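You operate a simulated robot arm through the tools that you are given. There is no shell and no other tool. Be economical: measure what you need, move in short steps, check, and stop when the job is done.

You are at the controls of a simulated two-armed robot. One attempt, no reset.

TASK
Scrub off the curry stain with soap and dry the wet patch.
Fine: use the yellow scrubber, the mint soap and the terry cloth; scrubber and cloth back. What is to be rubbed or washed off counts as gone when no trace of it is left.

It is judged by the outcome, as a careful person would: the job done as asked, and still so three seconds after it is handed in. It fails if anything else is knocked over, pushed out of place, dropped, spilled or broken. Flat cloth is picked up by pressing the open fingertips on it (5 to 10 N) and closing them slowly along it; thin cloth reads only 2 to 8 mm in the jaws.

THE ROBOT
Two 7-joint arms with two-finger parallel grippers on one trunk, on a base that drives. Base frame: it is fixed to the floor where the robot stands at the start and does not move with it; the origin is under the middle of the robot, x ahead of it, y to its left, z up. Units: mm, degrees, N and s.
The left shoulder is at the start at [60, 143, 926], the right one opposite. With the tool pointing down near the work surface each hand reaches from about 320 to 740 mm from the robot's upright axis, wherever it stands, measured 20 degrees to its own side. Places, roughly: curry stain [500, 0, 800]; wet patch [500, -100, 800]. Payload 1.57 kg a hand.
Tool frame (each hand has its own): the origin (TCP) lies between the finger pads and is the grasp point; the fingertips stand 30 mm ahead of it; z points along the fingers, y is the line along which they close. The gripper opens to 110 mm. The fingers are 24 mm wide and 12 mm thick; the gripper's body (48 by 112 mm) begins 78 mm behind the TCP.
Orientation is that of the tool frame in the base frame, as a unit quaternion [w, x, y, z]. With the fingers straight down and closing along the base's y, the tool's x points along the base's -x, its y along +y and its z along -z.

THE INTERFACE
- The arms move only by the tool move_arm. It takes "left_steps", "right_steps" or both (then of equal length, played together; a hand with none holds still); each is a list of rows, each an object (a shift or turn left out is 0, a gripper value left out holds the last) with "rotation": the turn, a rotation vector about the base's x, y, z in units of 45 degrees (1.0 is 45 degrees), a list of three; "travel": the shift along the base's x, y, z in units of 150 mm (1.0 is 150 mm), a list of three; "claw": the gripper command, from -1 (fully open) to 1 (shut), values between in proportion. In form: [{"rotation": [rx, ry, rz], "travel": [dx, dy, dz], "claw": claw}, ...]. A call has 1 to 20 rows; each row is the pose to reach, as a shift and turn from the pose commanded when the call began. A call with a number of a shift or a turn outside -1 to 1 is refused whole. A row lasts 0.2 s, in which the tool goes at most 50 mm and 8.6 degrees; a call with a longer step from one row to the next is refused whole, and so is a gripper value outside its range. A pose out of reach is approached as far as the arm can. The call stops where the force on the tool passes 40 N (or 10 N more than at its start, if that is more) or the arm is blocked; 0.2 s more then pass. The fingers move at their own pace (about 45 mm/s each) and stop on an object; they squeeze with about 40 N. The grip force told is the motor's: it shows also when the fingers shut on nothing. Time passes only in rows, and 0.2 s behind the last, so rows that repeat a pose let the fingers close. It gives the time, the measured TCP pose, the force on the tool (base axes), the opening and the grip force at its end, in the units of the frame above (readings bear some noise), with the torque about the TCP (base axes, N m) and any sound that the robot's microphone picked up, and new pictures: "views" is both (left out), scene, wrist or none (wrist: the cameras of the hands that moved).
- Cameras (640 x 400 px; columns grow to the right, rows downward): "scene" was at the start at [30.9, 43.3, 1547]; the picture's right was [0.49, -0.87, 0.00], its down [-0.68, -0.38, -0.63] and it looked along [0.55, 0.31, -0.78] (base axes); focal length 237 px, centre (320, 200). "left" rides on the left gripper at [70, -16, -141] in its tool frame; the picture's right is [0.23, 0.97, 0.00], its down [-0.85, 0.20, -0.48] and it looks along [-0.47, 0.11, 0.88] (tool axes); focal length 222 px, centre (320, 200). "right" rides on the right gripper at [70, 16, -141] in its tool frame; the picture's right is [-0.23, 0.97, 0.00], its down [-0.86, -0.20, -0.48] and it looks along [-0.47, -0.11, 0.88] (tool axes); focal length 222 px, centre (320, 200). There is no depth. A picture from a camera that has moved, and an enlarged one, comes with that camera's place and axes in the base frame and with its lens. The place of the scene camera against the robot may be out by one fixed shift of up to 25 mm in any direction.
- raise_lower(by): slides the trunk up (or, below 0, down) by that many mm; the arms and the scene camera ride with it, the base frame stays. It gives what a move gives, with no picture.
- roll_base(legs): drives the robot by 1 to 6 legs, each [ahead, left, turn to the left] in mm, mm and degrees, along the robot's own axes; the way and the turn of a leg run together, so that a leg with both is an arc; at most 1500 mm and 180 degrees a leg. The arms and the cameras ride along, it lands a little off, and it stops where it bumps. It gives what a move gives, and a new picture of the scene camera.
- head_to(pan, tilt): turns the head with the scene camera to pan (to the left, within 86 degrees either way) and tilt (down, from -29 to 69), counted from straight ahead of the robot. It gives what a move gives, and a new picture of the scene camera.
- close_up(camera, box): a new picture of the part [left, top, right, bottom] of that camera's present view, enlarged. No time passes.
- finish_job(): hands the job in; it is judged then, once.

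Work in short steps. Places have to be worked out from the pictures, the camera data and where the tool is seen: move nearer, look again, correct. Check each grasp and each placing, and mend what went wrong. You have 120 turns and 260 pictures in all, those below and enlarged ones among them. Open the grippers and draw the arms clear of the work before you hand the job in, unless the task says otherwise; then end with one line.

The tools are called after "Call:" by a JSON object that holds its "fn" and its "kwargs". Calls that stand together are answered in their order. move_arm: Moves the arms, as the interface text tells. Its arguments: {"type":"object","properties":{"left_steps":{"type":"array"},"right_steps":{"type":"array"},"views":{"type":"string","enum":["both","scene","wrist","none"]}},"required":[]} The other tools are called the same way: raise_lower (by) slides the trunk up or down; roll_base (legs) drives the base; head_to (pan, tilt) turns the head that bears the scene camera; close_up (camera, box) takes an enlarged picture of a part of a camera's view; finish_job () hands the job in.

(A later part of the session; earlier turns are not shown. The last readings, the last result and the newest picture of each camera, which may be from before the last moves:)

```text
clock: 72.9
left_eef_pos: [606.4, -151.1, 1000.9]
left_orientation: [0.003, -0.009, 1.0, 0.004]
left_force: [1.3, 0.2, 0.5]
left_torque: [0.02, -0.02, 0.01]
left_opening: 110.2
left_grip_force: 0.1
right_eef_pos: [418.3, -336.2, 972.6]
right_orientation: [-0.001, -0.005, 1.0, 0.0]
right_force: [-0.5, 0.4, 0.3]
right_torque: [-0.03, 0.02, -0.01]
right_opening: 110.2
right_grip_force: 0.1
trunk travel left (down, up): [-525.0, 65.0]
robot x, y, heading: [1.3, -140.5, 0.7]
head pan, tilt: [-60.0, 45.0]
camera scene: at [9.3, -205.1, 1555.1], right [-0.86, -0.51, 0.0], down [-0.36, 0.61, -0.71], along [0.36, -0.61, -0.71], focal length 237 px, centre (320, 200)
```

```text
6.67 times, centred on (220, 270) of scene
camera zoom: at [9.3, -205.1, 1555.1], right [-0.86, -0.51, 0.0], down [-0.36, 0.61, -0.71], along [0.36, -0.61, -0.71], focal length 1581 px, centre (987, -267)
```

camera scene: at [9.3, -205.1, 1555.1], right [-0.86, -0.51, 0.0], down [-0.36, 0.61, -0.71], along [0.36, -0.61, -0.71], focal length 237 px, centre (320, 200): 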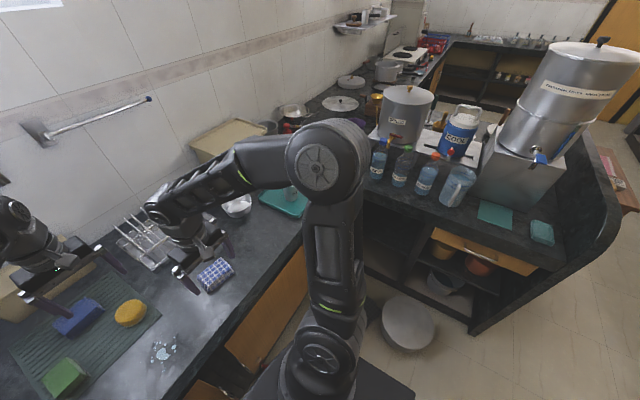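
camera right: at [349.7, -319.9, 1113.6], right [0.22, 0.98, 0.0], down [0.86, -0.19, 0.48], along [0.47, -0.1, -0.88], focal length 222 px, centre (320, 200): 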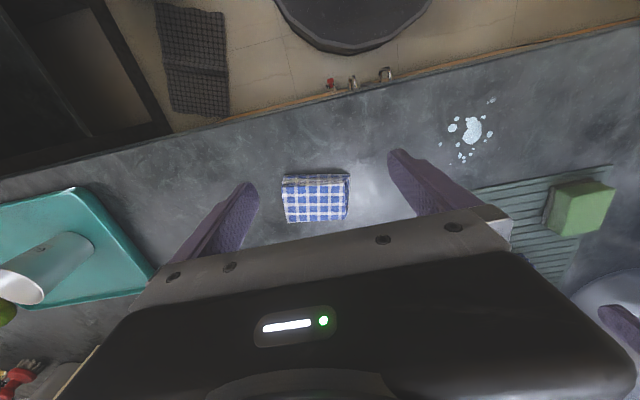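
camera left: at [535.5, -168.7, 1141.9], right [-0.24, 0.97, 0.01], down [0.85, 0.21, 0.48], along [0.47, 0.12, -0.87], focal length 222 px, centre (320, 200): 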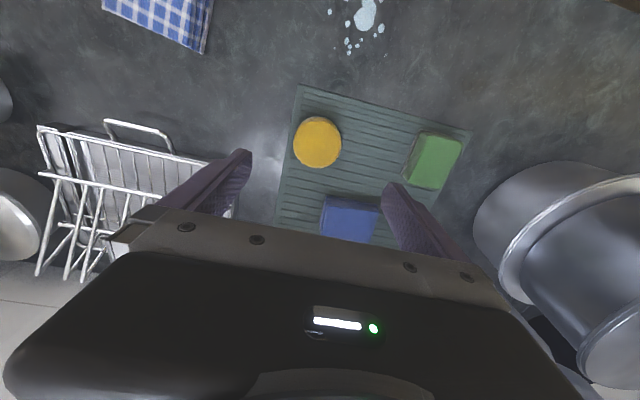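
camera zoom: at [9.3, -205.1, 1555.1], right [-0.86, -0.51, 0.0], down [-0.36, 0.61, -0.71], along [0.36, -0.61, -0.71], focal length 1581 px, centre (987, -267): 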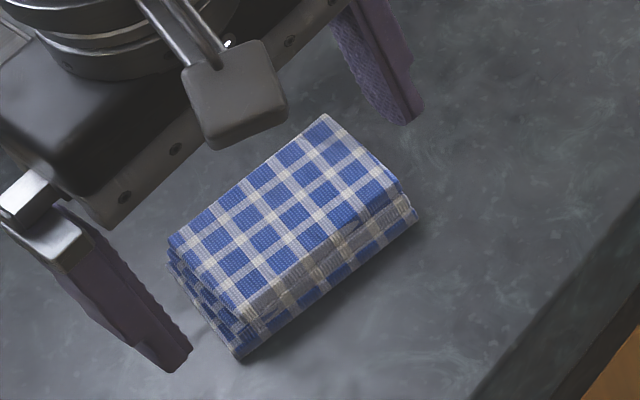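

The blue cloth has a nubby, looped texture. I look harder at the teal block to rule it out.

Call:
{"fn": "close_up", "kwargs": {"camera": "scene", "box": [522, 212, 562, 252]}}

Call:
{"fn": "close_up", "kwargs": {"camera": "scene", "box": [560, 140, 640, 260]}}

Call:
{"fn": "head_to", "kwargs": {"pan": 50, "tilt": 50}}

Call:
{"fn": "close_up", "kwargs": {"camera": "scene", "box": [220, 120, 300, 180]}}

```text
10.00 times, centred on (542, 232) of scene
camera zoom: at [9.3, -205.1, 1555.1], right [-0.86, -0.51, 0.0], down [-0.36, 0.61, -0.71], along [0.36, -0.61, -0.71], focal length 2371 px, centre (-1900, -120)
```

zoom: 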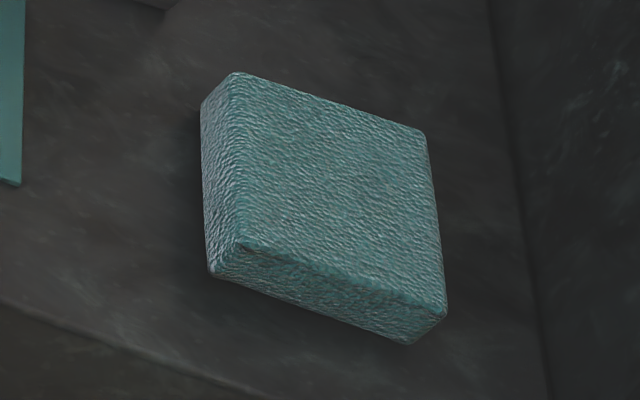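

```text
3.33 times, centred on (600, 200) of scene
camera zoom: at [9.3, -205.1, 1555.1], right [-0.86, -0.51, 0.0], down [-0.36, 0.61, -0.71], along [0.36, -0.61, -0.71], focal length 790 px, centre (-613, 200)
```

zoom: 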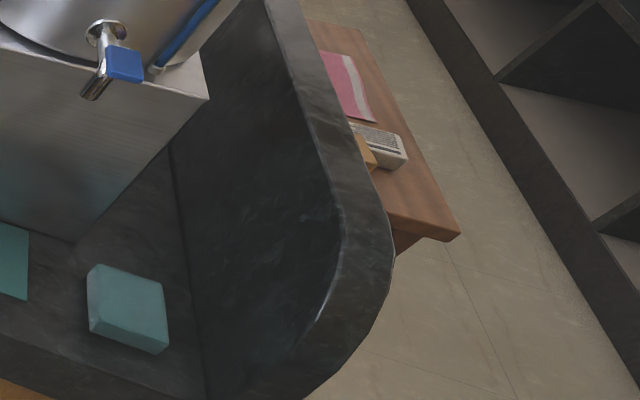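

```text
clock: 74.8
left_eef_pos: [606.6, -150.1, 1001.7]
left_orientation: [0.003, -0.009, 1.0, 0.003]
left_force: [-0.4, 0.2, -0.4]
left_torque: [0.02, 0.01, -0.02]
left_opening: 110.0
left_grip_force: 0.0
right_eef_pos: [418.7, -337.0, 973.3]
right_orientation: [0.001, -0.006, 1.0, 0.001]
right_force: [-0.4, -0.1, 0.2]
right_torque: [-0.03, 0.0, -0.02]
right_opening: 109.7
right_grip_force: 0.0
trunk travel left (down, up): [-525.0, 65.0]
robot x, y, heading: [7.3, -142.9, 0.3]
head pan, tilt: [50.0, 50.0]
camera scene: at [16.8, -75.7, 1548.2], right [0.77, -0.64, 0.0], down [-0.49, -0.59, -0.64], along [0.41, 0.5, -0.77], focal length 237 px, centre (320, 200)
```

scene: 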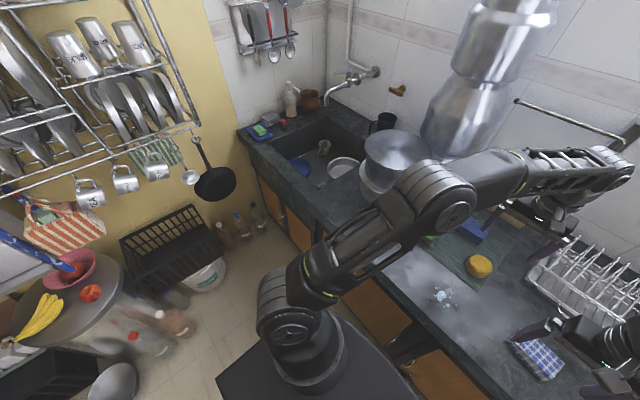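

```text
6.67 times, centred on (260, 150) of scene
camera zoom: at [16.8, -75.7, 1548.2], right [0.77, -0.64, 0.0], down [-0.49, -0.59, -0.64], along [0.41, 0.5, -0.77], focal length 1581 px, centre (720, 533)
```

zoom: 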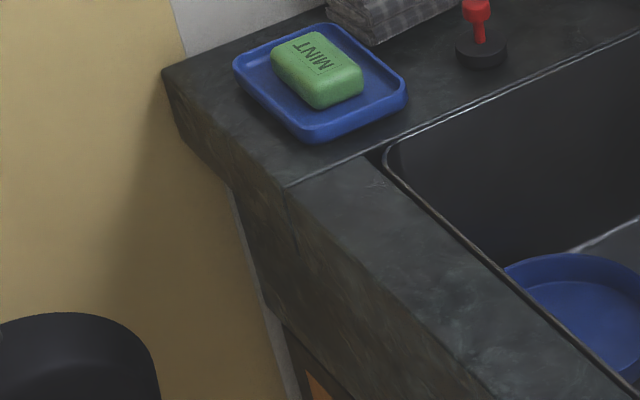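

The teal block on the right counter (≈[-437, -1110]) has a looped pile like terry, while the blue check looks like waffle weave. I must see it closer: raise and tuck both arms first.

Call:
{"fn": "move_arm", "kwargs": {"left_steps": [{"travel": [-0.1, 0, 0.2]}, {"travel": [-0.2, 0.15, 0.4]}, {"travel": [-0.35, 0.35, 0.55]}, {"travel": [-0.5, 0.6, 0.63]}, {"travel": [-0.65, 0.85, 0.63]}, {"travel": [-0.8, 1.0, 0.63]}], "right_steps": [{"travel": [0, 0, 0.2]}, {"travel": [0, 0, 0.4]}, {"travel": [0, 0, 0.6]}, {"travel": [0, 0, 0.8]}, {"travel": [0, 0, 0.87]}, {"travel": [0, 0, 0.87]}], "views": "none"}}

Call:
{"fn": "roll_base", "kwargs": {"legs": [[-420, 0, 0]]}}

Call:
{"fn": "head_to", "kwargs": {"pan": -80, "tilt": 45}}

```text
clock: 76.2
left_eef_pos: [485.0, -2.0, 1099.0]
left_orientation: [0.004, -0.009, 1.0, 0.003]
left_force: [-0.5, -0.1, -0.1]
left_torque: [-0.02, -0.03, 0.02]
left_opening: 109.9
left_grip_force: 0.0
left hand out of reach, approached as far as the arm can: row 1, 2, 3, 4
right_eef_pos: [415.8, -336.7, 1109.1]
right_orientation: [0.002, -0.005, 1.0, 0.0]
right_force: [-0.3, -0.5, 1.5]
right_torque: [0.0, -0.03, 0.0]
right_opening: 110.1
right_grip_force: 0.0
trunk travel left (down, up): [-525.0, 65.0]
robot x, y, heading: [2.8, -143.2, 0.7]
head pan, tilt: [50.0, 50.0]
```

```text
clock: 78.7
left_eef_pos: [74.4, -6.7, 1098.0]
left_orientation: [0.003, -0.009, 1.0, 0.003]
left_force: [-0.7, 0.6, 0.1]
left_torque: [0.01, -0.02, 0.03]
left_opening: 110.1
left_grip_force: 0.0
right_eef_pos: [4.4, -340.0, 1107.5]
right_orientation: [0.001, -0.006, 1.0, 0.0]
right_force: [0.0, 0.2, -0.1]
right_torque: [0.0, 0.0, -0.01]
right_opening: 110.2
right_grip_force: 0.0
trunk travel left (down, up): [-525.0, 65.0]
robot x, y, heading: [-411.3, -144.0, 0.5]
head pan, tilt: [50.0, 50.0]
camera scene: at [-397.7, -80.4, 1548.3], right [0.77, -0.63, 0.0], down [-0.48, -0.59, -0.64], along [0.41, 0.5, -0.77], focal length 237 px, centre (320, 200)
```

scene: 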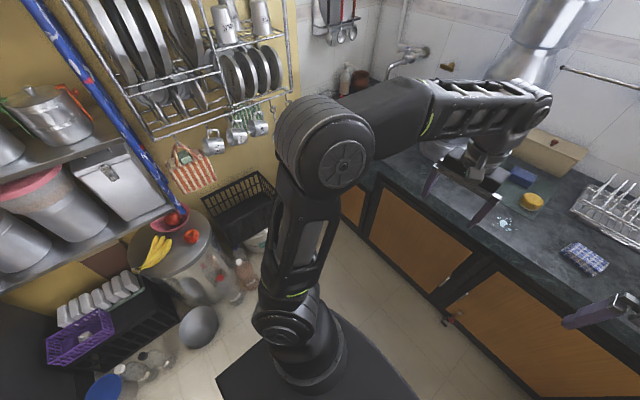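

```text
clock: 80.8
left_eef_pos: [74.6, -5.8, 1097.0]
left_orientation: [0.003, -0.009, 1.0, 0.003]
left_force: [0.3, -0.1, 0.7]
left_torque: [-0.03, -0.03, -0.02]
left_opening: 110.2
left_grip_force: 0.1
right_eef_pos: [5.1, -340.8, 1106.9]
right_orientation: [0.001, -0.006, 1.0, -0.001]
right_force: [0.8, 0.4, -0.7]
right_torque: [0.0, 0.02, 0.0]
right_opening: 109.7
right_grip_force: 0.0
trunk travel left (down, up): [-525.0, 65.0]
robot x, y, heading: [-411.3, -147.3, 0.9]
head pan, tilt: [-80.0, 45.0]
camera scene: at [-430.3, -219.9, 1555.1], right [-0.98, -0.19, 0.0], down [-0.13, 0.69, -0.71], along [0.13, -0.69, -0.71], focal length 237 px, centre (320, 200)
```

scene: 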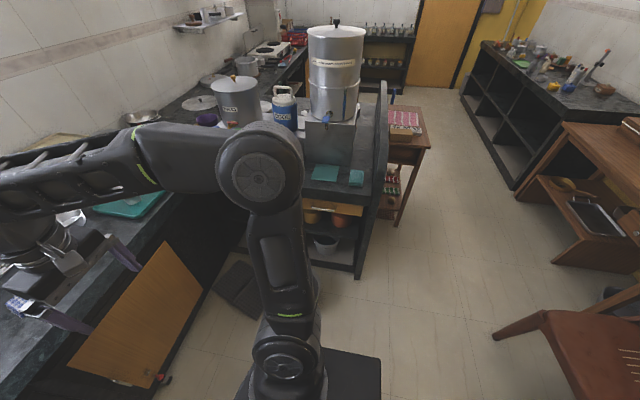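

Call:
{"fn": "close_up", "kwargs": {"camera": "scene", "box": [300, 150, 380, 200]}}

Call:
{"fn": "roll_base", "kwargs": {"legs": [[0, 0, -90]]}}

Call:
{"fn": "head_to", "kwargs": {"pan": 0, "tilt": 50}}

```text
8.00 times, centred on (340, 175) of scene
camera zoom: at [-430.3, -219.9, 1555.1], right [-0.98, -0.19, 0.0], down [-0.13, 0.69, -0.71], along [0.13, -0.69, -0.71], focal length 1897 px, centre (160, 400)
```

zoom: 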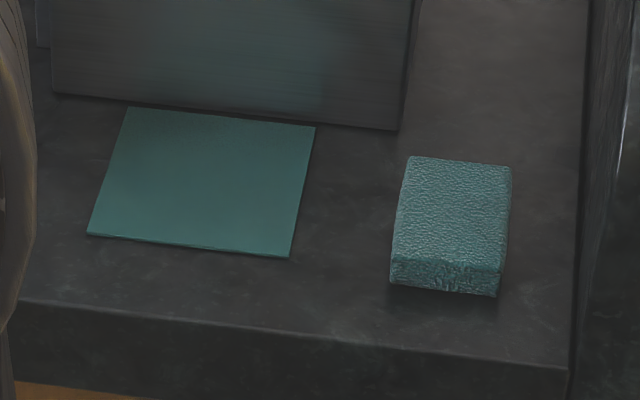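

```text
clock: 85.0
left_eef_pos: [-267.1, -627.9, 1097.6]
left_orientation: [0.004, 0.697, 0.717, 0.001]
left_force: [0.0, 0.0, -0.9]
left_torque: [-0.03, -0.02, 0.0]
left_opening: 110.0
left_grip_force: 0.1
right_eef_pos: [-601.4, -562.3, 1106.6]
right_orientation: [0.0, 0.699, 0.715, -0.001]
right_force: [-0.3, 0.1, -0.1]
right_torque: [0.0, -0.05, -0.03]
right_opening: 110.0
right_grip_force: 0.0
trunk travel left (down, up): [-525.0, 65.0]
robot x, y, heading: [-414.7, -145.4, -88.6]
head pan, tilt: [-80.0, 45.0]
camera scene: at [-496.2, -125.6, 1555.1], right [-0.2, 0.98, 0.0], down [0.69, 0.14, -0.71], along [-0.69, -0.14, -0.71], focal length 237 px, centre (320, 200)
```

scene: 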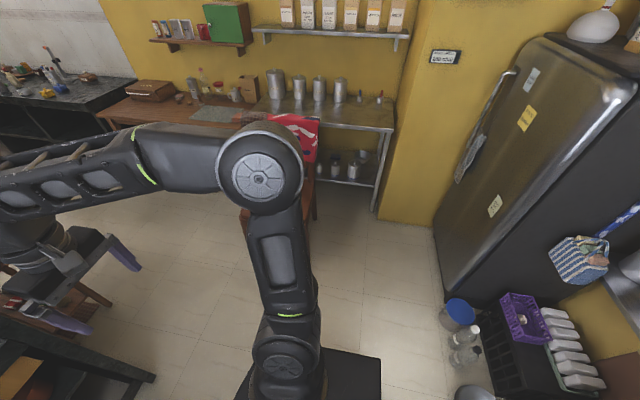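

```text
clock: 86.6
left_eef_pos: [-267.2, -628.6, 1097.1]
left_orientation: [0.004, 0.697, 0.717, 0.0]
left_force: [0.1, -0.5, -0.3]
left_torque: [0.02, -0.02, -0.01]
left_opening: 110.0
left_grip_force: 0.0
right_eef_pos: [-601.4, -562.1, 1107.1]
right_orientation: [0.0, 0.7, 0.715, -0.001]
right_force: [0.5, 0.2, -0.5]
right_torque: [0.02, 0.01, -0.02]
right_opening: 110.0
right_grip_force: 0.1
trunk travel left (down, up): [-525.0, 65.0]
robot x, y, heading: [-410.1, -146.0, -88.7]
head pan, tilt: [0.0, 50.0]
camera scene: at [-414.7, -186.7, 1548.2], right [-1.0, -0.02, 0.0], down [-0.02, 0.77, -0.64], along [0.01, -0.64, -0.77], focal length 237 px, centre (320, 200)
```

scene: 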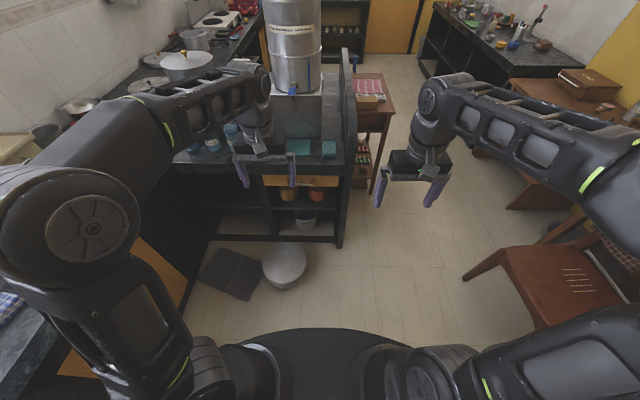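

The teal block has plain terry-loop pile; it lies at about x −471…−408, y −1160…−1065. I drive up so the left hand is in front of it, keeping off the bowl on the floor, and inspect it.

Call:
{"fn": "roll_base", "kwargs": {"legs": [[330, -120, 0]]}}

Call:
{"fn": "close_up", "kwargs": {"camera": "left", "box": [160, 0, 480, 200]}}

```text
clock: 88.8
left_eef_pos: [-377.9, -960.8, 1097.4]
left_orientation: [0.006, 0.694, 0.72, 0.001]
left_force: [-0.7, -0.7, -0.2]
left_torque: [0.05, -0.02, 0.0]
left_opening: 110.1
left_grip_force: 0.0
right_eef_pos: [-713.4, -896.4, 1106.0]
right_orientation: [-0.001, 0.698, 0.717, -0.001]
right_force: [-0.5, -0.7, 0.3]
right_torque: [-0.02, 0.01, -0.03]
right_opening: 110.1
right_grip_force: 0.1
trunk travel left (down, up): [-525.0, 65.0]
robot x, y, heading: [-522.0, -476.1, -88.4]
head pan, tilt: [0.0, 50.0]
camera scene: at [-528.2, -520.0, 1548.2], right [-1.0, -0.03, 0.0], down [-0.02, 0.77, -0.64], along [0.02, -0.64, -0.77], focal length 237 px, centre (320, 200)
```

scene: 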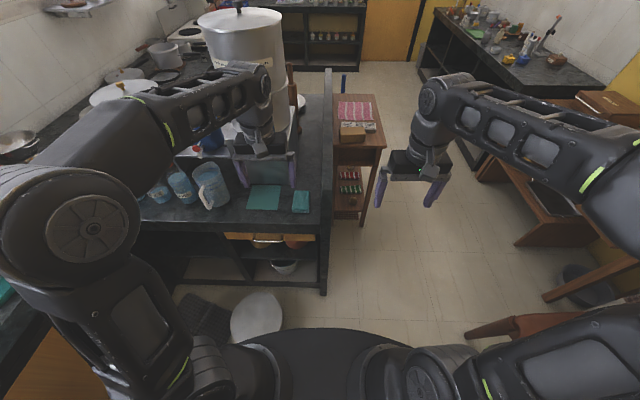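

```text
2.00 times, centred on (320, 100) of left
camera zoom: at [-397.5, -890.2, 1238.2], right [0.97, 0.26, 0.01], down [0.23, -0.85, 0.48], along [0.13, -0.47, -0.87], focal length 444 px, centre (320, 400)
```

zoom: 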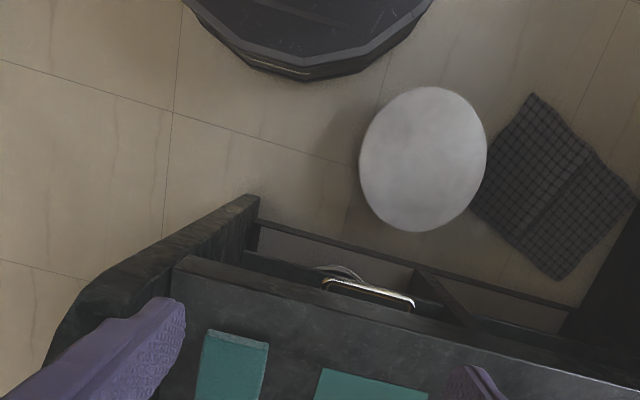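

I move the left hand over the teal block, lowering some, for a look.

Call:
{"fn": "move_arm", "kwargs": {"left_steps": [{"travel": [-0.08, -0.2, 0]}, {"travel": [-0.16, -0.4, 0]}, {"travel": [-0.24, -0.6, -0.1]}, {"travel": [-0.32, -0.8, -0.2]}, {"travel": [-0.4, -0.98, -0.35]}, {"travel": [-0.4, -0.98, -0.6]}], "views": "both"}}

Call:
{"fn": "close_up", "kwargs": {"camera": "left", "box": [260, 80, 440, 240]}}

```text
clock: 90.2
left_eef_pos: [-419.1, -1084.1, 1038.7]
left_orientation: [0.006, 0.695, 0.719, -0.001]
left_force: [-0.6, -0.5, 0.9]
left_torque: [-0.01, -0.01, 0.03]
left_opening: 110.2
left_grip_force: 0.1
left hand out of reach, approached as far as the arm can: row 2, 3, 4, 5, 6
right_eef_pos: [-711.6, -897.4, 1105.5]
right_orientation: [0.001, 0.697, 0.717, 0.0]
right_force: [0.4, -0.6, 0.0]
right_torque: [0.02, 0.0, 0.03]
right_opening: 110.1
right_grip_force: 0.1
trunk travel left (down, up): [-525.0, 65.0]
robot x, y, heading: [-526.3, -476.4, -88.3]
head pan, tilt: [0.0, 50.0]
camera scene: at [-526.7, -520.9, 1548.2], right [-1.0, -0.03, 0.0], down [-0.02, 0.77, -0.64], along [0.02, -0.64, -0.77], focal length 237 px, centre (320, 200)
camera left: at [-437.6, -1012.2, 1178.5], right [0.97, 0.26, 0.0], down [0.23, -0.84, 0.49], along [0.13, -0.47, -0.87], focal length 222 px, centre (320, 200)
```

scene: 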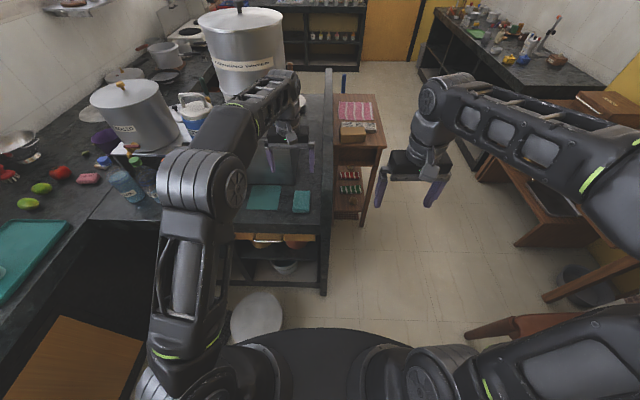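
left: 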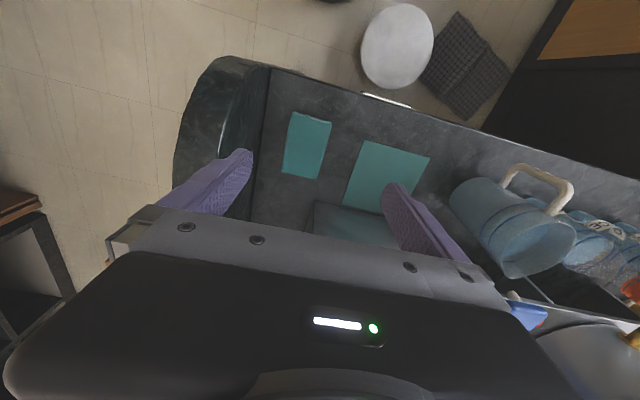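

```text
2.50 times, centred on (350, 160) of left
camera zoom: at [-437.6, -1012.2, 1178.5], right [0.97, 0.26, 0.0], down [0.23, -0.84, 0.49], along [0.13, -0.47, -0.87], focal length 555 px, centre (245, 300)
```

zoom: 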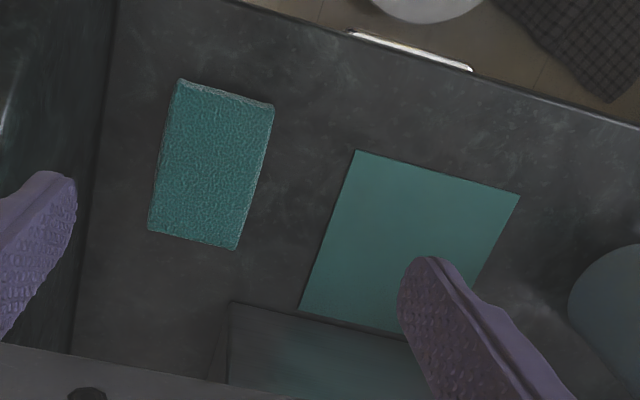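

Pile texture is plain to see. There's also a pink bar on the counter (a decoy soap, perhaps); a quick check of it helps confirm how things are laid out.

Call:
{"fn": "close_up", "kwargs": {"camera": "scene", "box": [0, 140, 120, 220]}}

Call:
{"fn": "close_up", "kwargs": {"camera": "left", "box": [275, 100, 345, 190]}}

```text
5.00 times, centred on (60, 180) of scene
camera zoom: at [-526.7, -520.9, 1548.2], right [-1.0, -0.03, 0.0], down [-0.02, 0.77, -0.64], along [0.02, -0.64, -0.77], focal length 1186 px, centre (1620, 300)
```

zoom: 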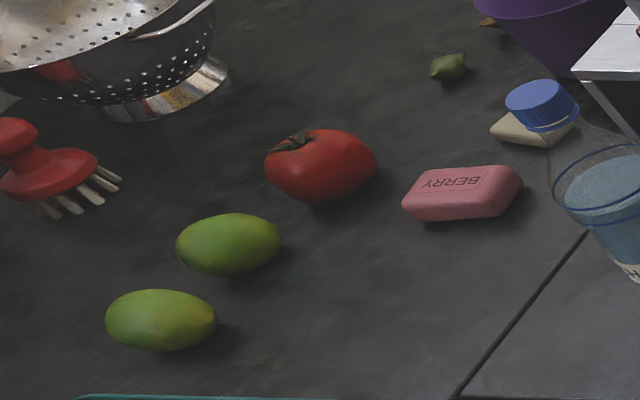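

```text
4.44 times, centred on (310, 145) of left
camera zoom: at [-437.6, -1012.2, 1178.5], right [0.97, 0.26, 0.0], down [0.23, -0.84, 0.49], along [0.13, -0.47, -0.87], focal length 987 px, centre (364, 444)
```

zoom: 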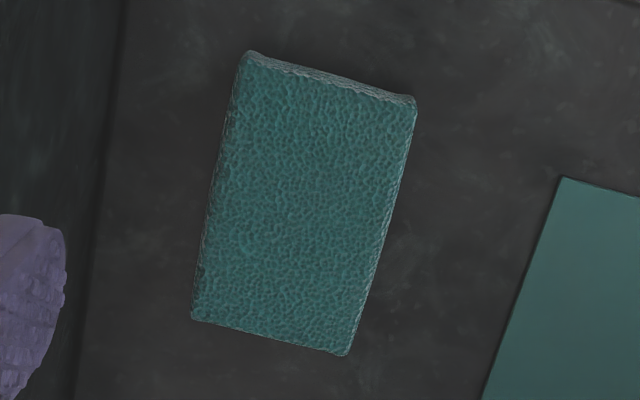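

The pink bar says BERRY, so soaps and cloths are deliberately doubled: the teal looped one is the terry cloth, at about [-433, -1112]. I descend toward it.

Call:
{"fn": "move_arm", "kwargs": {"left_steps": [{"travel": [-0.03, -0.05, -0.25]}, {"travel": [-0.06, -0.1, -0.5]}, {"travel": [-0.09, -0.19, -0.75]}, {"travel": [-0.09, -0.19, -0.95]}, {"travel": [-0.09, -0.19, -0.95]}], "views": "both"}}

```text
clock: 91.4
left_eef_pos: [-432.9, -1106.5, 895.7]
left_orientation: [0.004, 0.695, 0.719, 0.001]
left_force: [-0.9, -0.5, 0.2]
left_torque: [0.01, -0.01, -0.01]
left_opening: 110.0
left_grip_force: 0.1
right_eef_pos: [-713.9, -896.1, 1106.3]
right_orientation: [0.001, 0.698, 0.716, -0.001]
right_force: [0.4, 0.8, -0.5]
right_torque: [-0.01, 0.01, -0.01]
right_opening: 110.3
right_grip_force: 0.1
trunk travel left (down, up): [-525.0, 65.0]
robot x, y, heading: [-521.0, -475.9, -88.4]
head pan, tilt: [0.0, 50.0]
camera scene: at [-528.0, -519.1, 1548.2], right [-1.0, -0.03, 0.0], down [-0.02, 0.77, -0.64], along [0.02, -0.64, -0.77], focal length 237 px, centre (320, 200)
camera left: at [-452.6, -1036.5, 1036.8], right [0.97, 0.26, 0.01], down [0.23, -0.84, 0.48], along [0.13, -0.47, -0.87], focal length 222 px, centre (320, 200)
```

scene: 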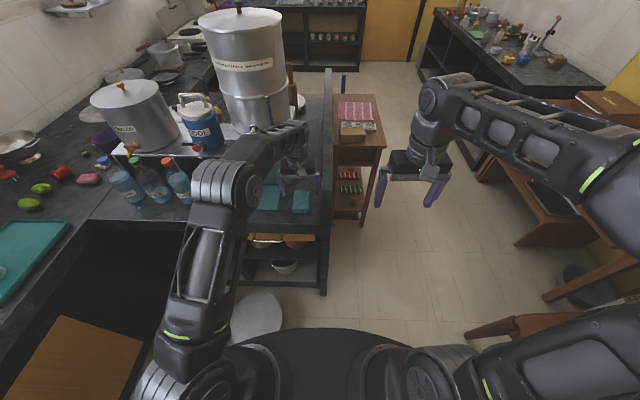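
left: 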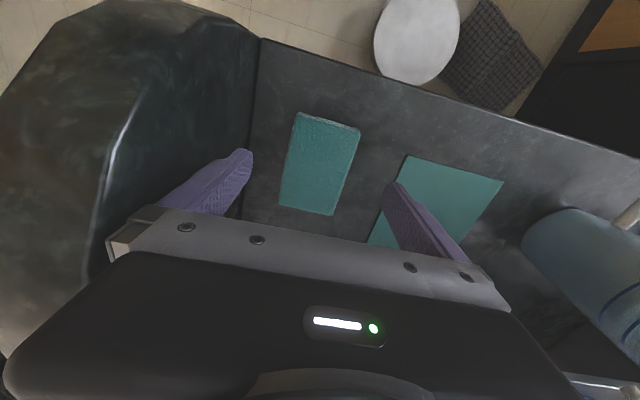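

Centred over the cloth. I narrow the fingers to ~90 mm and descend to z≈842, then close.

Call:
{"fn": "move_arm", "kwargs": {"left_steps": [{"travel": [0, -0.01, -0.1], "claw": -0.64}, {"travel": [0, -0.01, -0.22], "claw": -0.64}, {"travel": [0, -0.01, -0.32], "claw": -0.64}, {"travel": [0, -0.01, -0.36], "claw": -0.64}, {"travel": [0, -0.01, -0.36], "claw": -0.64}], "views": "wrist"}}

```text
clock: 92.6
left_eef_pos: [-433.5, -1108.3, 842.6]
left_orientation: [0.004, 0.695, 0.719, 0.001]
left_force: [-0.2, -0.9, -0.9]
left_torque: [0.01, -0.03, -0.03]
left_opening: 90.1
left_grip_force: 0.1
right_eef_pos: [-712.0, -895.2, 1106.5]
right_orientation: [0.0, 0.698, 0.716, 0.0]
right_force: [-0.1, -0.5, -0.7]
right_torque: [0.02, -0.02, -0.03]
right_opening: 109.9
right_grip_force: 0.1
trunk travel left (down, up): [-525.0, 65.0]
robot x, y, heading: [-525.9, -474.7, -88.7]
head pan, tilt: [0.0, 50.0]
camera left: at [-453.7, -1036.7, 983.5], right [0.97, 0.26, 0.01], down [0.23, -0.85, 0.48], along [0.13, -0.47, -0.87], focal length 222 px, centre (320, 200)
```

left: 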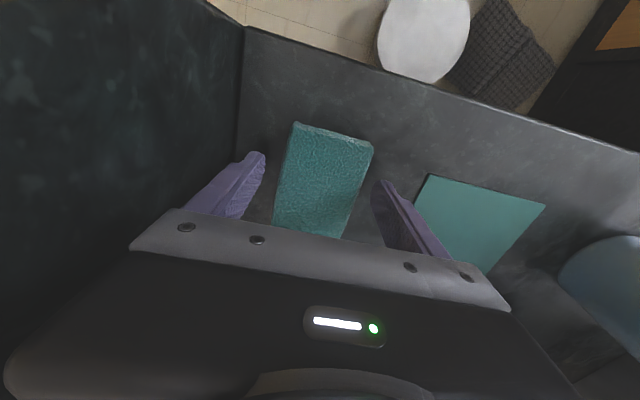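

Call:
{"fn": "move_arm", "kwargs": {"left_steps": [{"claw": 0}, {"claw": 0.2}, {"claw": 1}, {"claw": 1}, {"claw": 1}, {"claw": 1}], "views": "wrist"}}

```text
clock: 94.0
left_eef_pos: [-434.4, -1107.8, 843.6]
left_orientation: [0.005, 0.695, 0.719, 0.001]
left_force: [0.3, -0.4, 0.2]
left_torque: [0.03, 0.01, -0.02]
left_opening: 67.0
left_grip_force: 40.0
right_eef_pos: [-712.4, -896.6, 1107.8]
right_orientation: [0.0, 0.698, 0.716, 0.0]
right_force: [-1.0, 0.8, -0.9]
right_torque: [-0.01, 0.0, -0.01]
right_opening: 110.1
right_grip_force: 0.0
trunk travel left (down, up): [-525.0, 65.0]
robot x, y, heading: [-525.9, -479.1, -88.3]
head pan, tilt: [0.0, 50.0]
camera left: at [-453.6, -1036.8, 983.7], right [0.97, 0.26, 0.01], down [0.23, -0.85, 0.48], along [0.13, -0.47, -0.87], focal length 222 px, centre (320, 200)
```

left: 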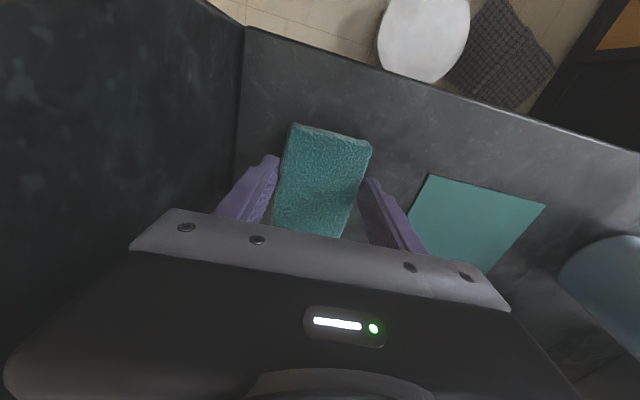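

Gripped (67 mm). Lift straight up and draw back to the carrying pose.

Call:
{"fn": "move_arm", "kwargs": {"left_steps": [{"travel": [0, 0, 0.2]}, {"travel": [0, 0, 0.5]}, {"travel": [0, 0, 0.8]}, {"travel": [0.02, 0.2, 1.0]}, {"travel": [0.1, 0.5, 1.0]}, {"travel": [0.2, 0.8, 1.0]}, {"travel": [0.3, 1.0, 1.0]}], "views": "none"}}

Call:
{"fn": "move_arm", "kwargs": {"left_steps": [{"travel": [0, 0, 0.3]}, {"travel": [0, 0, 0.6]}, {"travel": [0, 0, 0.7]}], "views": "both"}}

```text
clock: 95.6
left_eef_pos: [-388.3, -957.5, 991.1]
left_orientation: [0.006, 0.695, 0.719, 0.0]
left_force: [0.2, -0.2, -0.2]
left_torque: [0.01, -0.03, -0.01]
left_opening: 66.8
left_grip_force: 39.7
right_eef_pos: [-711.2, -895.0, 1106.1]
right_orientation: [0.001, 0.698, 0.716, -0.001]
right_force: [-0.7, 0.3, 0.1]
right_torque: [-0.03, 0.01, -0.01]
right_opening: 109.9
right_grip_force: 0.1
trunk travel left (down, up): [-525.0, 65.0]
robot x, y, heading: [-521.9, -476.0, -88.5]
head pan, tilt: [0.0, 50.0]
```

```text
clock: 96.4
left_eef_pos: [-387.7, -955.3, 1098.2]
left_orientation: [0.005, 0.695, 0.719, 0.001]
left_force: [0.3, 0.0, 0.2]
left_torque: [0.02, -0.03, 0.0]
left_opening: 66.7
left_grip_force: 40.6
right_eef_pos: [-712.4, -896.0, 1106.1]
right_orientation: [0.0, 0.697, 0.717, -0.001]
right_force: [0.6, -0.4, -0.6]
right_torque: [0.02, 0.0, -0.01]
right_opening: 109.9
right_grip_force: 0.0
trunk travel left (down, up): [-525.0, 65.0]
robot x, y, heading: [-524.3, -478.5, -88.2]
head pan, tilt: [0.0, 50.0]
camera scene: at [-527.8, -518.9, 1548.2], right [-1.0, -0.03, 0.0], down [-0.02, 0.77, -0.64], along [0.02, -0.64, -0.77], focal length 237 px, centre (320, 200)
camera left: at [-407.0, -884.2, 1239.1], right [0.97, 0.26, 0.01], down [0.23, -0.85, 0.48], along [0.13, -0.47, -0.87], focal length 222 px, centre (320, 200)
```

scene: 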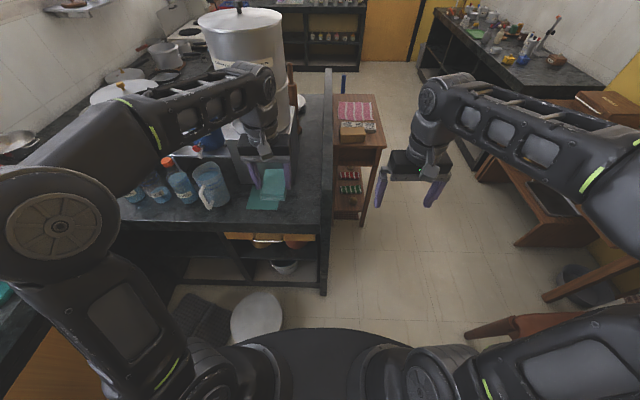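
left: 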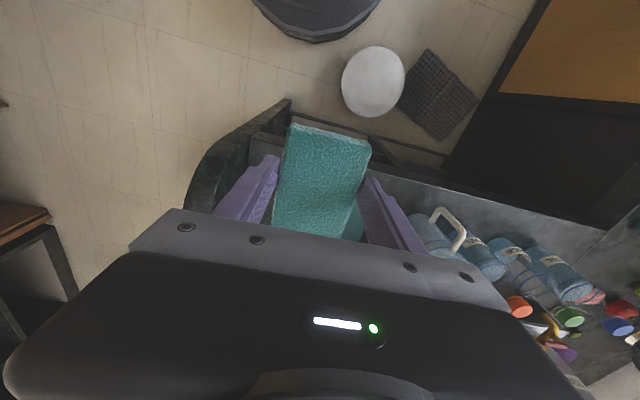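

Cloth in hand. Drive back the way I came and square up to the counter near the wet patch.

Call:
{"fn": "roll_base", "kwargs": {"legs": [[-330, 120, 0], [0, 0, 88.5], [408, -125, 0]]}}

Call:
{"fn": "close_up", "kwargs": {"camera": "left", "box": [160, 40, 480, 240]}}

```text
clock: 104.7
left_eef_pos: [473.8, -156.6, 1098.6]
left_orientation: [0.003, 0.001, 1.0, 0.003]
left_force: [0.0, -0.8, -0.7]
left_torque: [0.05, 0.02, 0.08]
left_opening: 66.9
left_grip_force: 40.3
right_eef_pos: [403.5, -478.5, 1106.7]
right_orientation: [0.0, 0.004, 1.0, 0.0]
right_force: [0.1, 0.0, -0.7]
right_torque: [-0.03, 0.0, -0.01]
right_opening: 110.0
right_grip_force: 0.0
trunk travel left (down, up): [-525.0, 65.0]
robot x, y, heading: [-8.0, -274.8, -0.1]
head pan, tilt: [0.0, 50.0]
camera scene: at [33.9, -270.3, 1548.2], right [-0.01, -1.0, 0.0], down [-0.77, 0.01, -0.64], along [0.64, 0.0, -0.77], focal length 237 px, centre (320, 200)
```

scene: 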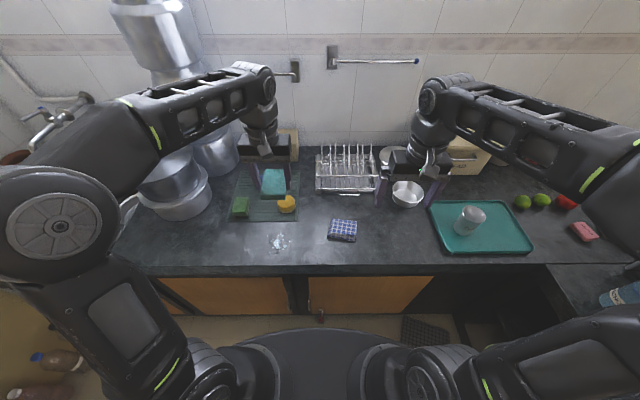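

```text
2.00 times, centred on (320, 140) of left
camera zoom: at [403.5, -173.1, 1238.5], right [-0.23, 0.97, 0.01], down [0.85, 0.2, 0.48], along [0.47, 0.11, -0.87], focal length 444 px, centre (320, 320)
```

zoom: 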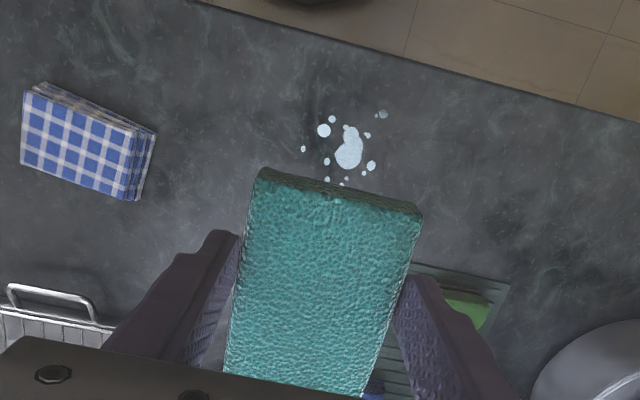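

Wet drops lie within x≈415–495, y≈−180…−100. I lower the cloth toward them.

Call:
{"fn": "move_arm", "kwargs": {"left_steps": [{"travel": [-0.05, 0.05, -0.25]}, {"travel": [-0.1, 0.1, -0.5]}, {"travel": [-0.12, 0.14, -0.75]}, {"travel": [-0.12, 0.14, -1.0]}], "views": "none"}}

Call:
{"fn": "move_arm", "kwargs": {"left_steps": [{"travel": [0, 0, -0.25]}, {"travel": [0, 0, -0.5]}, {"travel": [0, 0, -0.62]}, {"travel": [0, 0, -0.66]}, {"travel": [0, 0, -0.685]}, {"travel": [0, 0, -0.7]}, {"travel": [0, 0, -0.7]}], "views": "wrist"}}

```text
clock: 105.7
left_eef_pos: [456.9, -135.7, 946.3]
left_orientation: [0.004, 0.001, 1.0, 0.003]
left_force: [-0.1, 0.0, -1.2]
left_torque: [-0.01, 0.01, -0.02]
left_opening: 66.6
left_grip_force: 40.1
right_eef_pos: [402.9, -478.3, 1106.9]
right_orientation: [0.001, 0.005, 1.0, 0.0]
right_force: [0.9, 0.6, -0.6]
right_torque: [0.03, -0.01, 0.0]
right_opening: 110.1
right_grip_force: 0.1
trunk travel left (down, up): [-525.0, 65.0]
robot x, y, heading: [-9.9, -272.2, -0.4]
head pan, tilt: [0.0, 50.0]
```

```text
clock: 107.3
left_eef_pos: [456.5, -135.0, 843.1]
left_orientation: [0.003, 0.0, 1.0, 0.004]
left_force: [0.8, -0.5, -0.9]
left_torque: [-0.01, 0.02, -0.04]
left_opening: 66.8
left_grip_force: 40.1
right_eef_pos: [403.5, -478.4, 1106.6]
right_orientation: [0.0, 0.004, 1.0, 0.0]
right_force: [0.8, 0.3, 0.0]
right_torque: [-0.02, 0.01, -0.01]
right_opening: 109.9
right_grip_force: 0.2
trunk travel left (down, up): [-525.0, 65.0]
robot x, y, heading: [-7.7, -275.4, -0.5]
head pan, tilt: [0.0, 50.0]
camera left: at [385.3, -152.1, 984.0], right [-0.23, 0.97, 0.01], down [0.85, 0.2, 0.48], along [0.47, 0.11, -0.87], focal length 222 px, centre (320, 200)
```

left: 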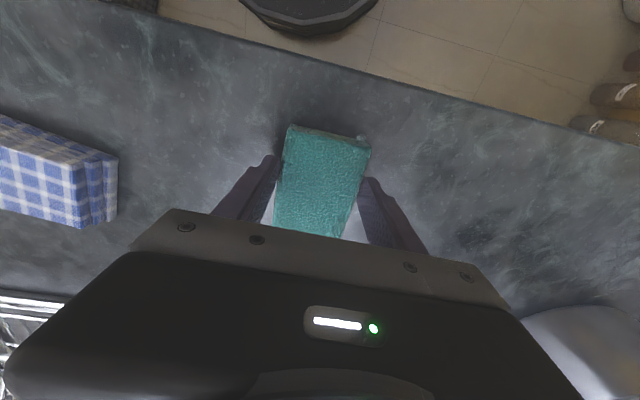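

Not yet pressing; lower a little more.

Call:
{"fn": "move_arm", "kwargs": {"left_steps": [{"travel": [0, 0, -0.008]}, {"travel": [0, 0, -0.016]}, {"travel": [0, 0, -0.02]}, {"travel": [0, 0, -0.02]}], "views": "none"}}

```text
clock: 108.4
left_eef_pos: [456.2, -136.4, 841.3]
left_orientation: [0.006, 0.0, 1.0, 0.003]
left_force: [-5.4, 1.5, 20.1]
left_torque: [-0.02, 0.62, -0.05]
left_opening: 66.7
left_grip_force: 39.8
right_eef_pos: [401.4, -479.1, 1107.5]
right_orientation: [0.002, 0.005, 1.0, 0.0]
right_force: [-0.1, -0.6, 0.5]
right_torque: [0.0, 0.01, 0.02]
right_opening: 110.1
right_grip_force: 0.1
trunk travel left (down, up): [-525.0, 65.0]
robot x, y, heading: [-8.6, -276.0, -0.5]
head pan, tilt: [0.0, 50.0]
stopped in row 4 (left hand): the force on the tool passed its limit (the readings are from after the stop); the commanded pose is now the measured one
```

Contact firm at 20 N; ease ~1 mm and wipe slowly over the patch.

Call:
{"fn": "move_arm", "kwargs": {"left_steps": [{"travel": [0, 0, 0.007]}, {"travel": [0, 0.13, 0.007]}, {"travel": [0, 0.27, 0.007]}, {"travel": [-0.1, 0.27, 0.007]}, {"travel": [-0.1, 0.13, 0.007]}, {"travel": [-0.1, 0, 0.007]}, {"travel": [-0.1, -0.13, 0.007]}, {"travel": [-0.1, -0.27, 0.007]}, {"travel": [-0.1, -0.37, 0.007]}, {"travel": [0.02, -0.37, 0.007]}, {"travel": [0.02, -0.24, 0.007]}, {"travel": [0.02, -0.1, 0.007]}, {"travel": [0.02, 0.04, 0.007]}, {"travel": [0.02, 0.17, 0.007]}, {"travel": [0.1, 0.27, 0.007]}, {"travel": [0.13, 0.14, 0.007]}, {"travel": [0.13, 0, 0.007]}, {"travel": [0.13, -0.14, 0.007]}, {"travel": [0.13, -0.27, 0.007]}, {"travel": [0.1, -0.35, 0.007]}], "views": "wrist"}}

```text
clock: 112.6
left_eef_pos: [470.8, -188.4, 842.9]
left_orientation: [0.006, 0.001, 1.0, 0.002]
left_force: [0.0, -0.1, 0.1]
left_torque: [0.01, -0.02, -0.02]
left_opening: 66.9
left_grip_force: 39.5
right_eef_pos: [401.9, -479.4, 1106.9]
right_orientation: [0.001, 0.004, 1.0, -0.001]
right_force: [-0.2, -0.5, -0.2]
right_torque: [-0.01, -0.04, 0.01]
right_opening: 109.7
right_grip_force: 0.0
trunk travel left (down, up): [-525.0, 65.0]
robot x, y, heading: [-8.6, -275.0, -0.5]
head pan, tilt: [0.0, 50.0]
camera left: at [400.4, -204.4, 983.2], right [-0.23, 0.97, 0.0], down [0.85, 0.2, 0.49], along [0.48, 0.11, -0.87], focal length 222 px, centre (320, 200)
```

left: 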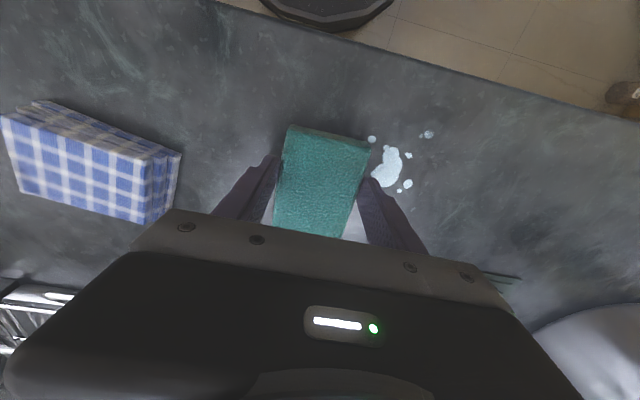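

Contact was lost in the strokes and the patch remains. I repeat with ~0.7 mm more pressure.

Call:
{"fn": "move_arm", "kwargs": {"left_steps": [{"travel": [0, 0.0, -0.005]}, {"travel": [0, 0.13, -0.005]}, {"travel": [0, 0.26, -0.005]}, {"travel": [0, 0.39, -0.005]}, {"travel": [0, 0.52, -0.005]}, {"travel": [0, 0.63, -0.005]}, {"travel": [-0.1, 0.63, -0.005]}, {"travel": [-0.1, 0.5, -0.005]}, {"travel": [-0.1, 0.37, -0.005]}, {"travel": [-0.1, 0.24, -0.005]}, {"travel": [-0.1, 0.1, -0.005]}, {"travel": [-0.1, 0, -0.005]}], "views": "wrist"}}

```text
clock: 115.3
left_eef_pos: [457.7, -184.5, 841.7]
left_orientation: [0.007, 0.0, 1.0, 0.004]
left_force: [-6.6, 3.6, 16.5]
left_torque: [-0.19, 0.49, -0.09]
left_opening: 66.5
left_grip_force: 39.9
right_eef_pos: [401.1, -478.4, 1106.8]
right_orientation: [0.001, 0.005, 1.0, 0.0]
right_force: [0.7, -0.6, -0.1]
right_torque: [0.05, -0.01, 0.01]
right_opening: 109.9
right_grip_force: 0.1
trunk travel left (down, up): [-525.0, 65.0]
robot x, y, heading: [-5.2, -274.9, -0.5]
head pan, tilt: [0.0, 50.0]
stopped in row 12 (left hand): the force on the tool passed its limit (the readings are from after the stop); the commanded pose is now the measured one
camera left: at [386.8, -202.0, 982.0], right [-0.23, 0.97, 0.0], down [0.85, 0.2, 0.49], along [0.48, 0.12, -0.87], focal length 222 px, centre (320, 200)
```

left: 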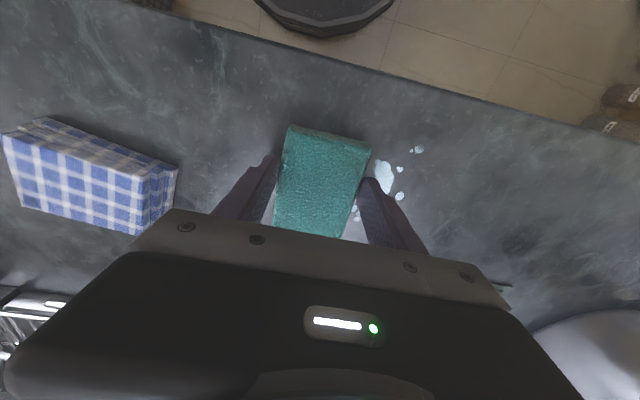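

Torque tells that only the near edge of the cloth bears. I lift slightly aside and look at what got wiped.

Call:
{"fn": "move_arm", "kwargs": {"left_steps": [{"travel": [0, 0, 0.2]}, {"travel": [0, 0, 0.5]}, {"travel": [0.1, 0, 0.7]}], "views": "none"}}

Call:
{"fn": "close_up", "kwargs": {"camera": "left", "box": [260, 60, 480, 200]}}

Call:
{"fn": "close_up", "kwargs": {"camera": "scene", "box": [220, 180, 360, 270]}}

```text
clock: 116.1
left_eef_pos: [472.8, -186.3, 948.5]
left_orientation: [0.006, 0.0, 1.0, 0.004]
left_force: [0.4, 0.1, -0.1]
left_torque: [0.0, 0.01, -0.01]
left_opening: 66.7
left_grip_force: 39.8
right_eef_pos: [402.9, -479.3, 1106.6]
right_orientation: [0.001, 0.005, 1.0, 0.001]
right_force: [-0.7, -0.4, 0.1]
right_torque: [-0.01, -0.01, 0.03]
right_opening: 110.3
right_grip_force: 0.2
trunk travel left (down, up): [-525.0, 65.0]
robot x, y, heading: [-6.9, -276.2, -0.7]
head pan, tilt: [0.0, 50.0]
```

```text
2.86 times, centred on (370, 130) of left
camera zoom: at [401.5, -203.7, 1088.0], right [-0.23, 0.97, 0.0], down [0.85, 0.19, 0.49], along [0.48, 0.11, -0.87], focal length 635 px, centre (177, 400)
```

zoom: 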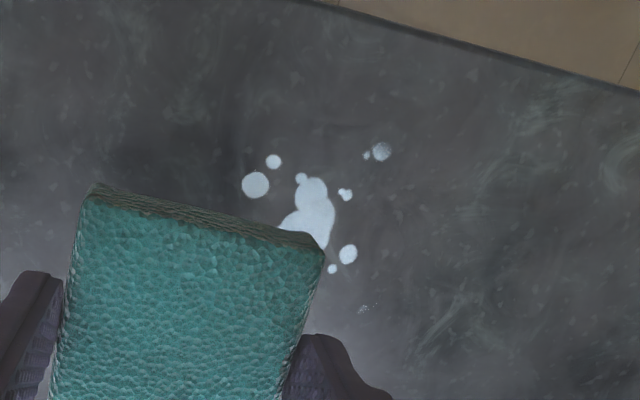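

```text
4.44 times, centred on (290, 225) of scene
camera zoom: at [33.1, -269.9, 1548.1], right [-0.01, -1.0, 0.0], down [-0.77, 0.01, -0.64], along [0.64, 0.0, -0.77], focal length 1054 px, centre (453, 89)
```

zoom: 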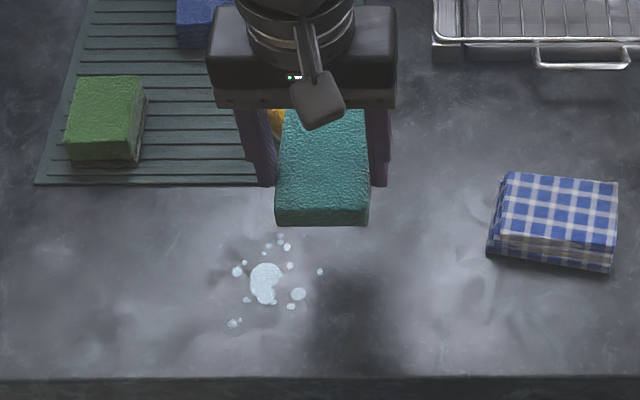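

The patch is essentially unwiped as yet. I tilt the tool ~1.5° to level the cloth and press again at the patch centre, reading the torque.

Call:
{"fn": "move_arm", "kwargs": {"left_steps": [{"travel": [-0.05, 0.15, -0.25], "rotation": [0, 0.03, 0]}, {"travel": [-0.11, 0.34, -0.5], "rotation": [0, 0.03, 0]}, {"travel": [-0.11, 0.34, -0.66], "rotation": [0, 0.03, 0]}, {"travel": [-0.11, 0.34, -0.7], "rotation": [0, 0.03, 0]}, {"travel": [-0.11, 0.34, -0.707], "rotation": [0, 0.03, 0]}, {"travel": [-0.11, 0.34, -0.711], "rotation": [0, 0.03, 0]}, {"travel": [-0.11, 0.34, -0.711], "rotation": [0, 0.03, 0]}], "views": "none"}}

```text
clock: 117.7
left_eef_pos: [459.0, -135.4, 842.4]
left_orientation: [-0.003, 0.001, 1.0, 0.004]
left_force: [1.7, -0.4, 21.7]
left_torque: [-0.14, -0.91, 0.05]
left_opening: 66.7
left_grip_force: 40.7
right_eef_pos: [401.9, -478.7, 1107.8]
right_orientation: [0.001, 0.005, 1.0, 0.0]
right_force: [0.1, 0.3, 0.6]
right_torque: [-0.03, -0.01, -0.01]
right_opening: 110.1
right_grip_force: 0.0
trunk travel left (down, up): [-525.0, 65.0]
robot x, y, heading: [-9.6, -275.2, -0.2]
head pan, tilt: [0.0, 50.0]
```

Now the far edge bears; level lies between. I tilt back half way and check.

Call:
{"fn": "move_arm", "kwargs": {"left_steps": [{"rotation": [0, -0.012, 0]}, {"rotation": [0, -0.012, 0]}], "views": "none"}}

```text
clock: 118.3
left_eef_pos: [457.7, -136.1, 841.9]
left_orientation: [0.0, 0.001, 1.0, 0.004]
left_force: [4.6, -0.8, 30.2]
left_torque: [-0.24, 0.77, 0.04]
left_opening: 66.6
left_grip_force: 40.1
right_eef_pos: [401.1, -479.2, 1107.5]
right_orientation: [0.001, 0.004, 1.0, 0.0]
right_force: [0.8, -0.3, 0.8]
right_torque: [0.02, -0.01, 0.0]
right_opening: 110.0
right_grip_force: 0.1
trunk travel left (down, up): [-525.0, 65.0]
robot x, y, heading: [-7.8, -270.9, -0.5]
head pan, tilt: [0.0, 50.0]
```

Near level. Trim a little and wipe slowly in small strokes over the patch.

Call:
{"fn": "move_arm", "kwargs": {"left_steps": [{"rotation": [0, 0.005, 0], "travel": [0, 0, 0.002]}, {"rotation": [0, 0.005, 0], "travel": [0, 0.1, 0.002]}, {"rotation": [0, 0.005, 0], "travel": [0, 0.2, 0.002]}, {"rotation": [0, 0.005, 0], "travel": [0, 0.1, 0.002]}, {"rotation": [0, 0.005, 0], "travel": [0, 0, 0.002]}, {"rotation": [0, 0.005, 0], "travel": [0, -0.1, 0.002]}, {"rotation": [0, 0.005, 0], "travel": [0, -0.2, 0.002]}, {"rotation": [0, 0.005, 0], "travel": [0, -0.3, 0.002]}], "views": "wrist"}}

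```text
clock: 119.3
left_eef_pos: [456.7, -110.3, 842.1]
left_orientation: [-0.002, 0.001, 1.0, 0.006]
left_force: [-5.8, 1.4, 20.1]
left_torque: [-0.08, 0.26, 0.04]
left_opening: 66.7
left_grip_force: 39.8
right_eef_pos: [400.7, -479.0, 1107.5]
right_orientation: [0.002, 0.004, 1.0, 0.0]
right_force: [0.1, 0.2, 0.3]
right_torque: [-0.02, -0.02, -0.01]
right_opening: 109.9
right_grip_force: 0.2
trunk travel left (down, up): [-525.0, 65.0]
robot x, y, heading: [-7.9, -278.5, -0.4]
head pan, tilt: [0.0, 50.0]
stopped in row 4 (left hand): the force on the tool passed its limit (the readings are from after the stop); the commanded pose is now the measured one
camera left: at [388.2, -127.9, 982.4], right [-0.23, 0.97, 0.01], down [0.86, 0.19, 0.48], along [0.46, 0.12, -0.88], focal length 222 px, centre (320, 200)
```

left: 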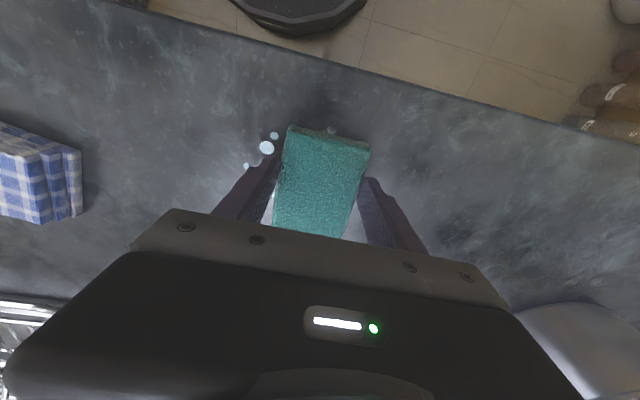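

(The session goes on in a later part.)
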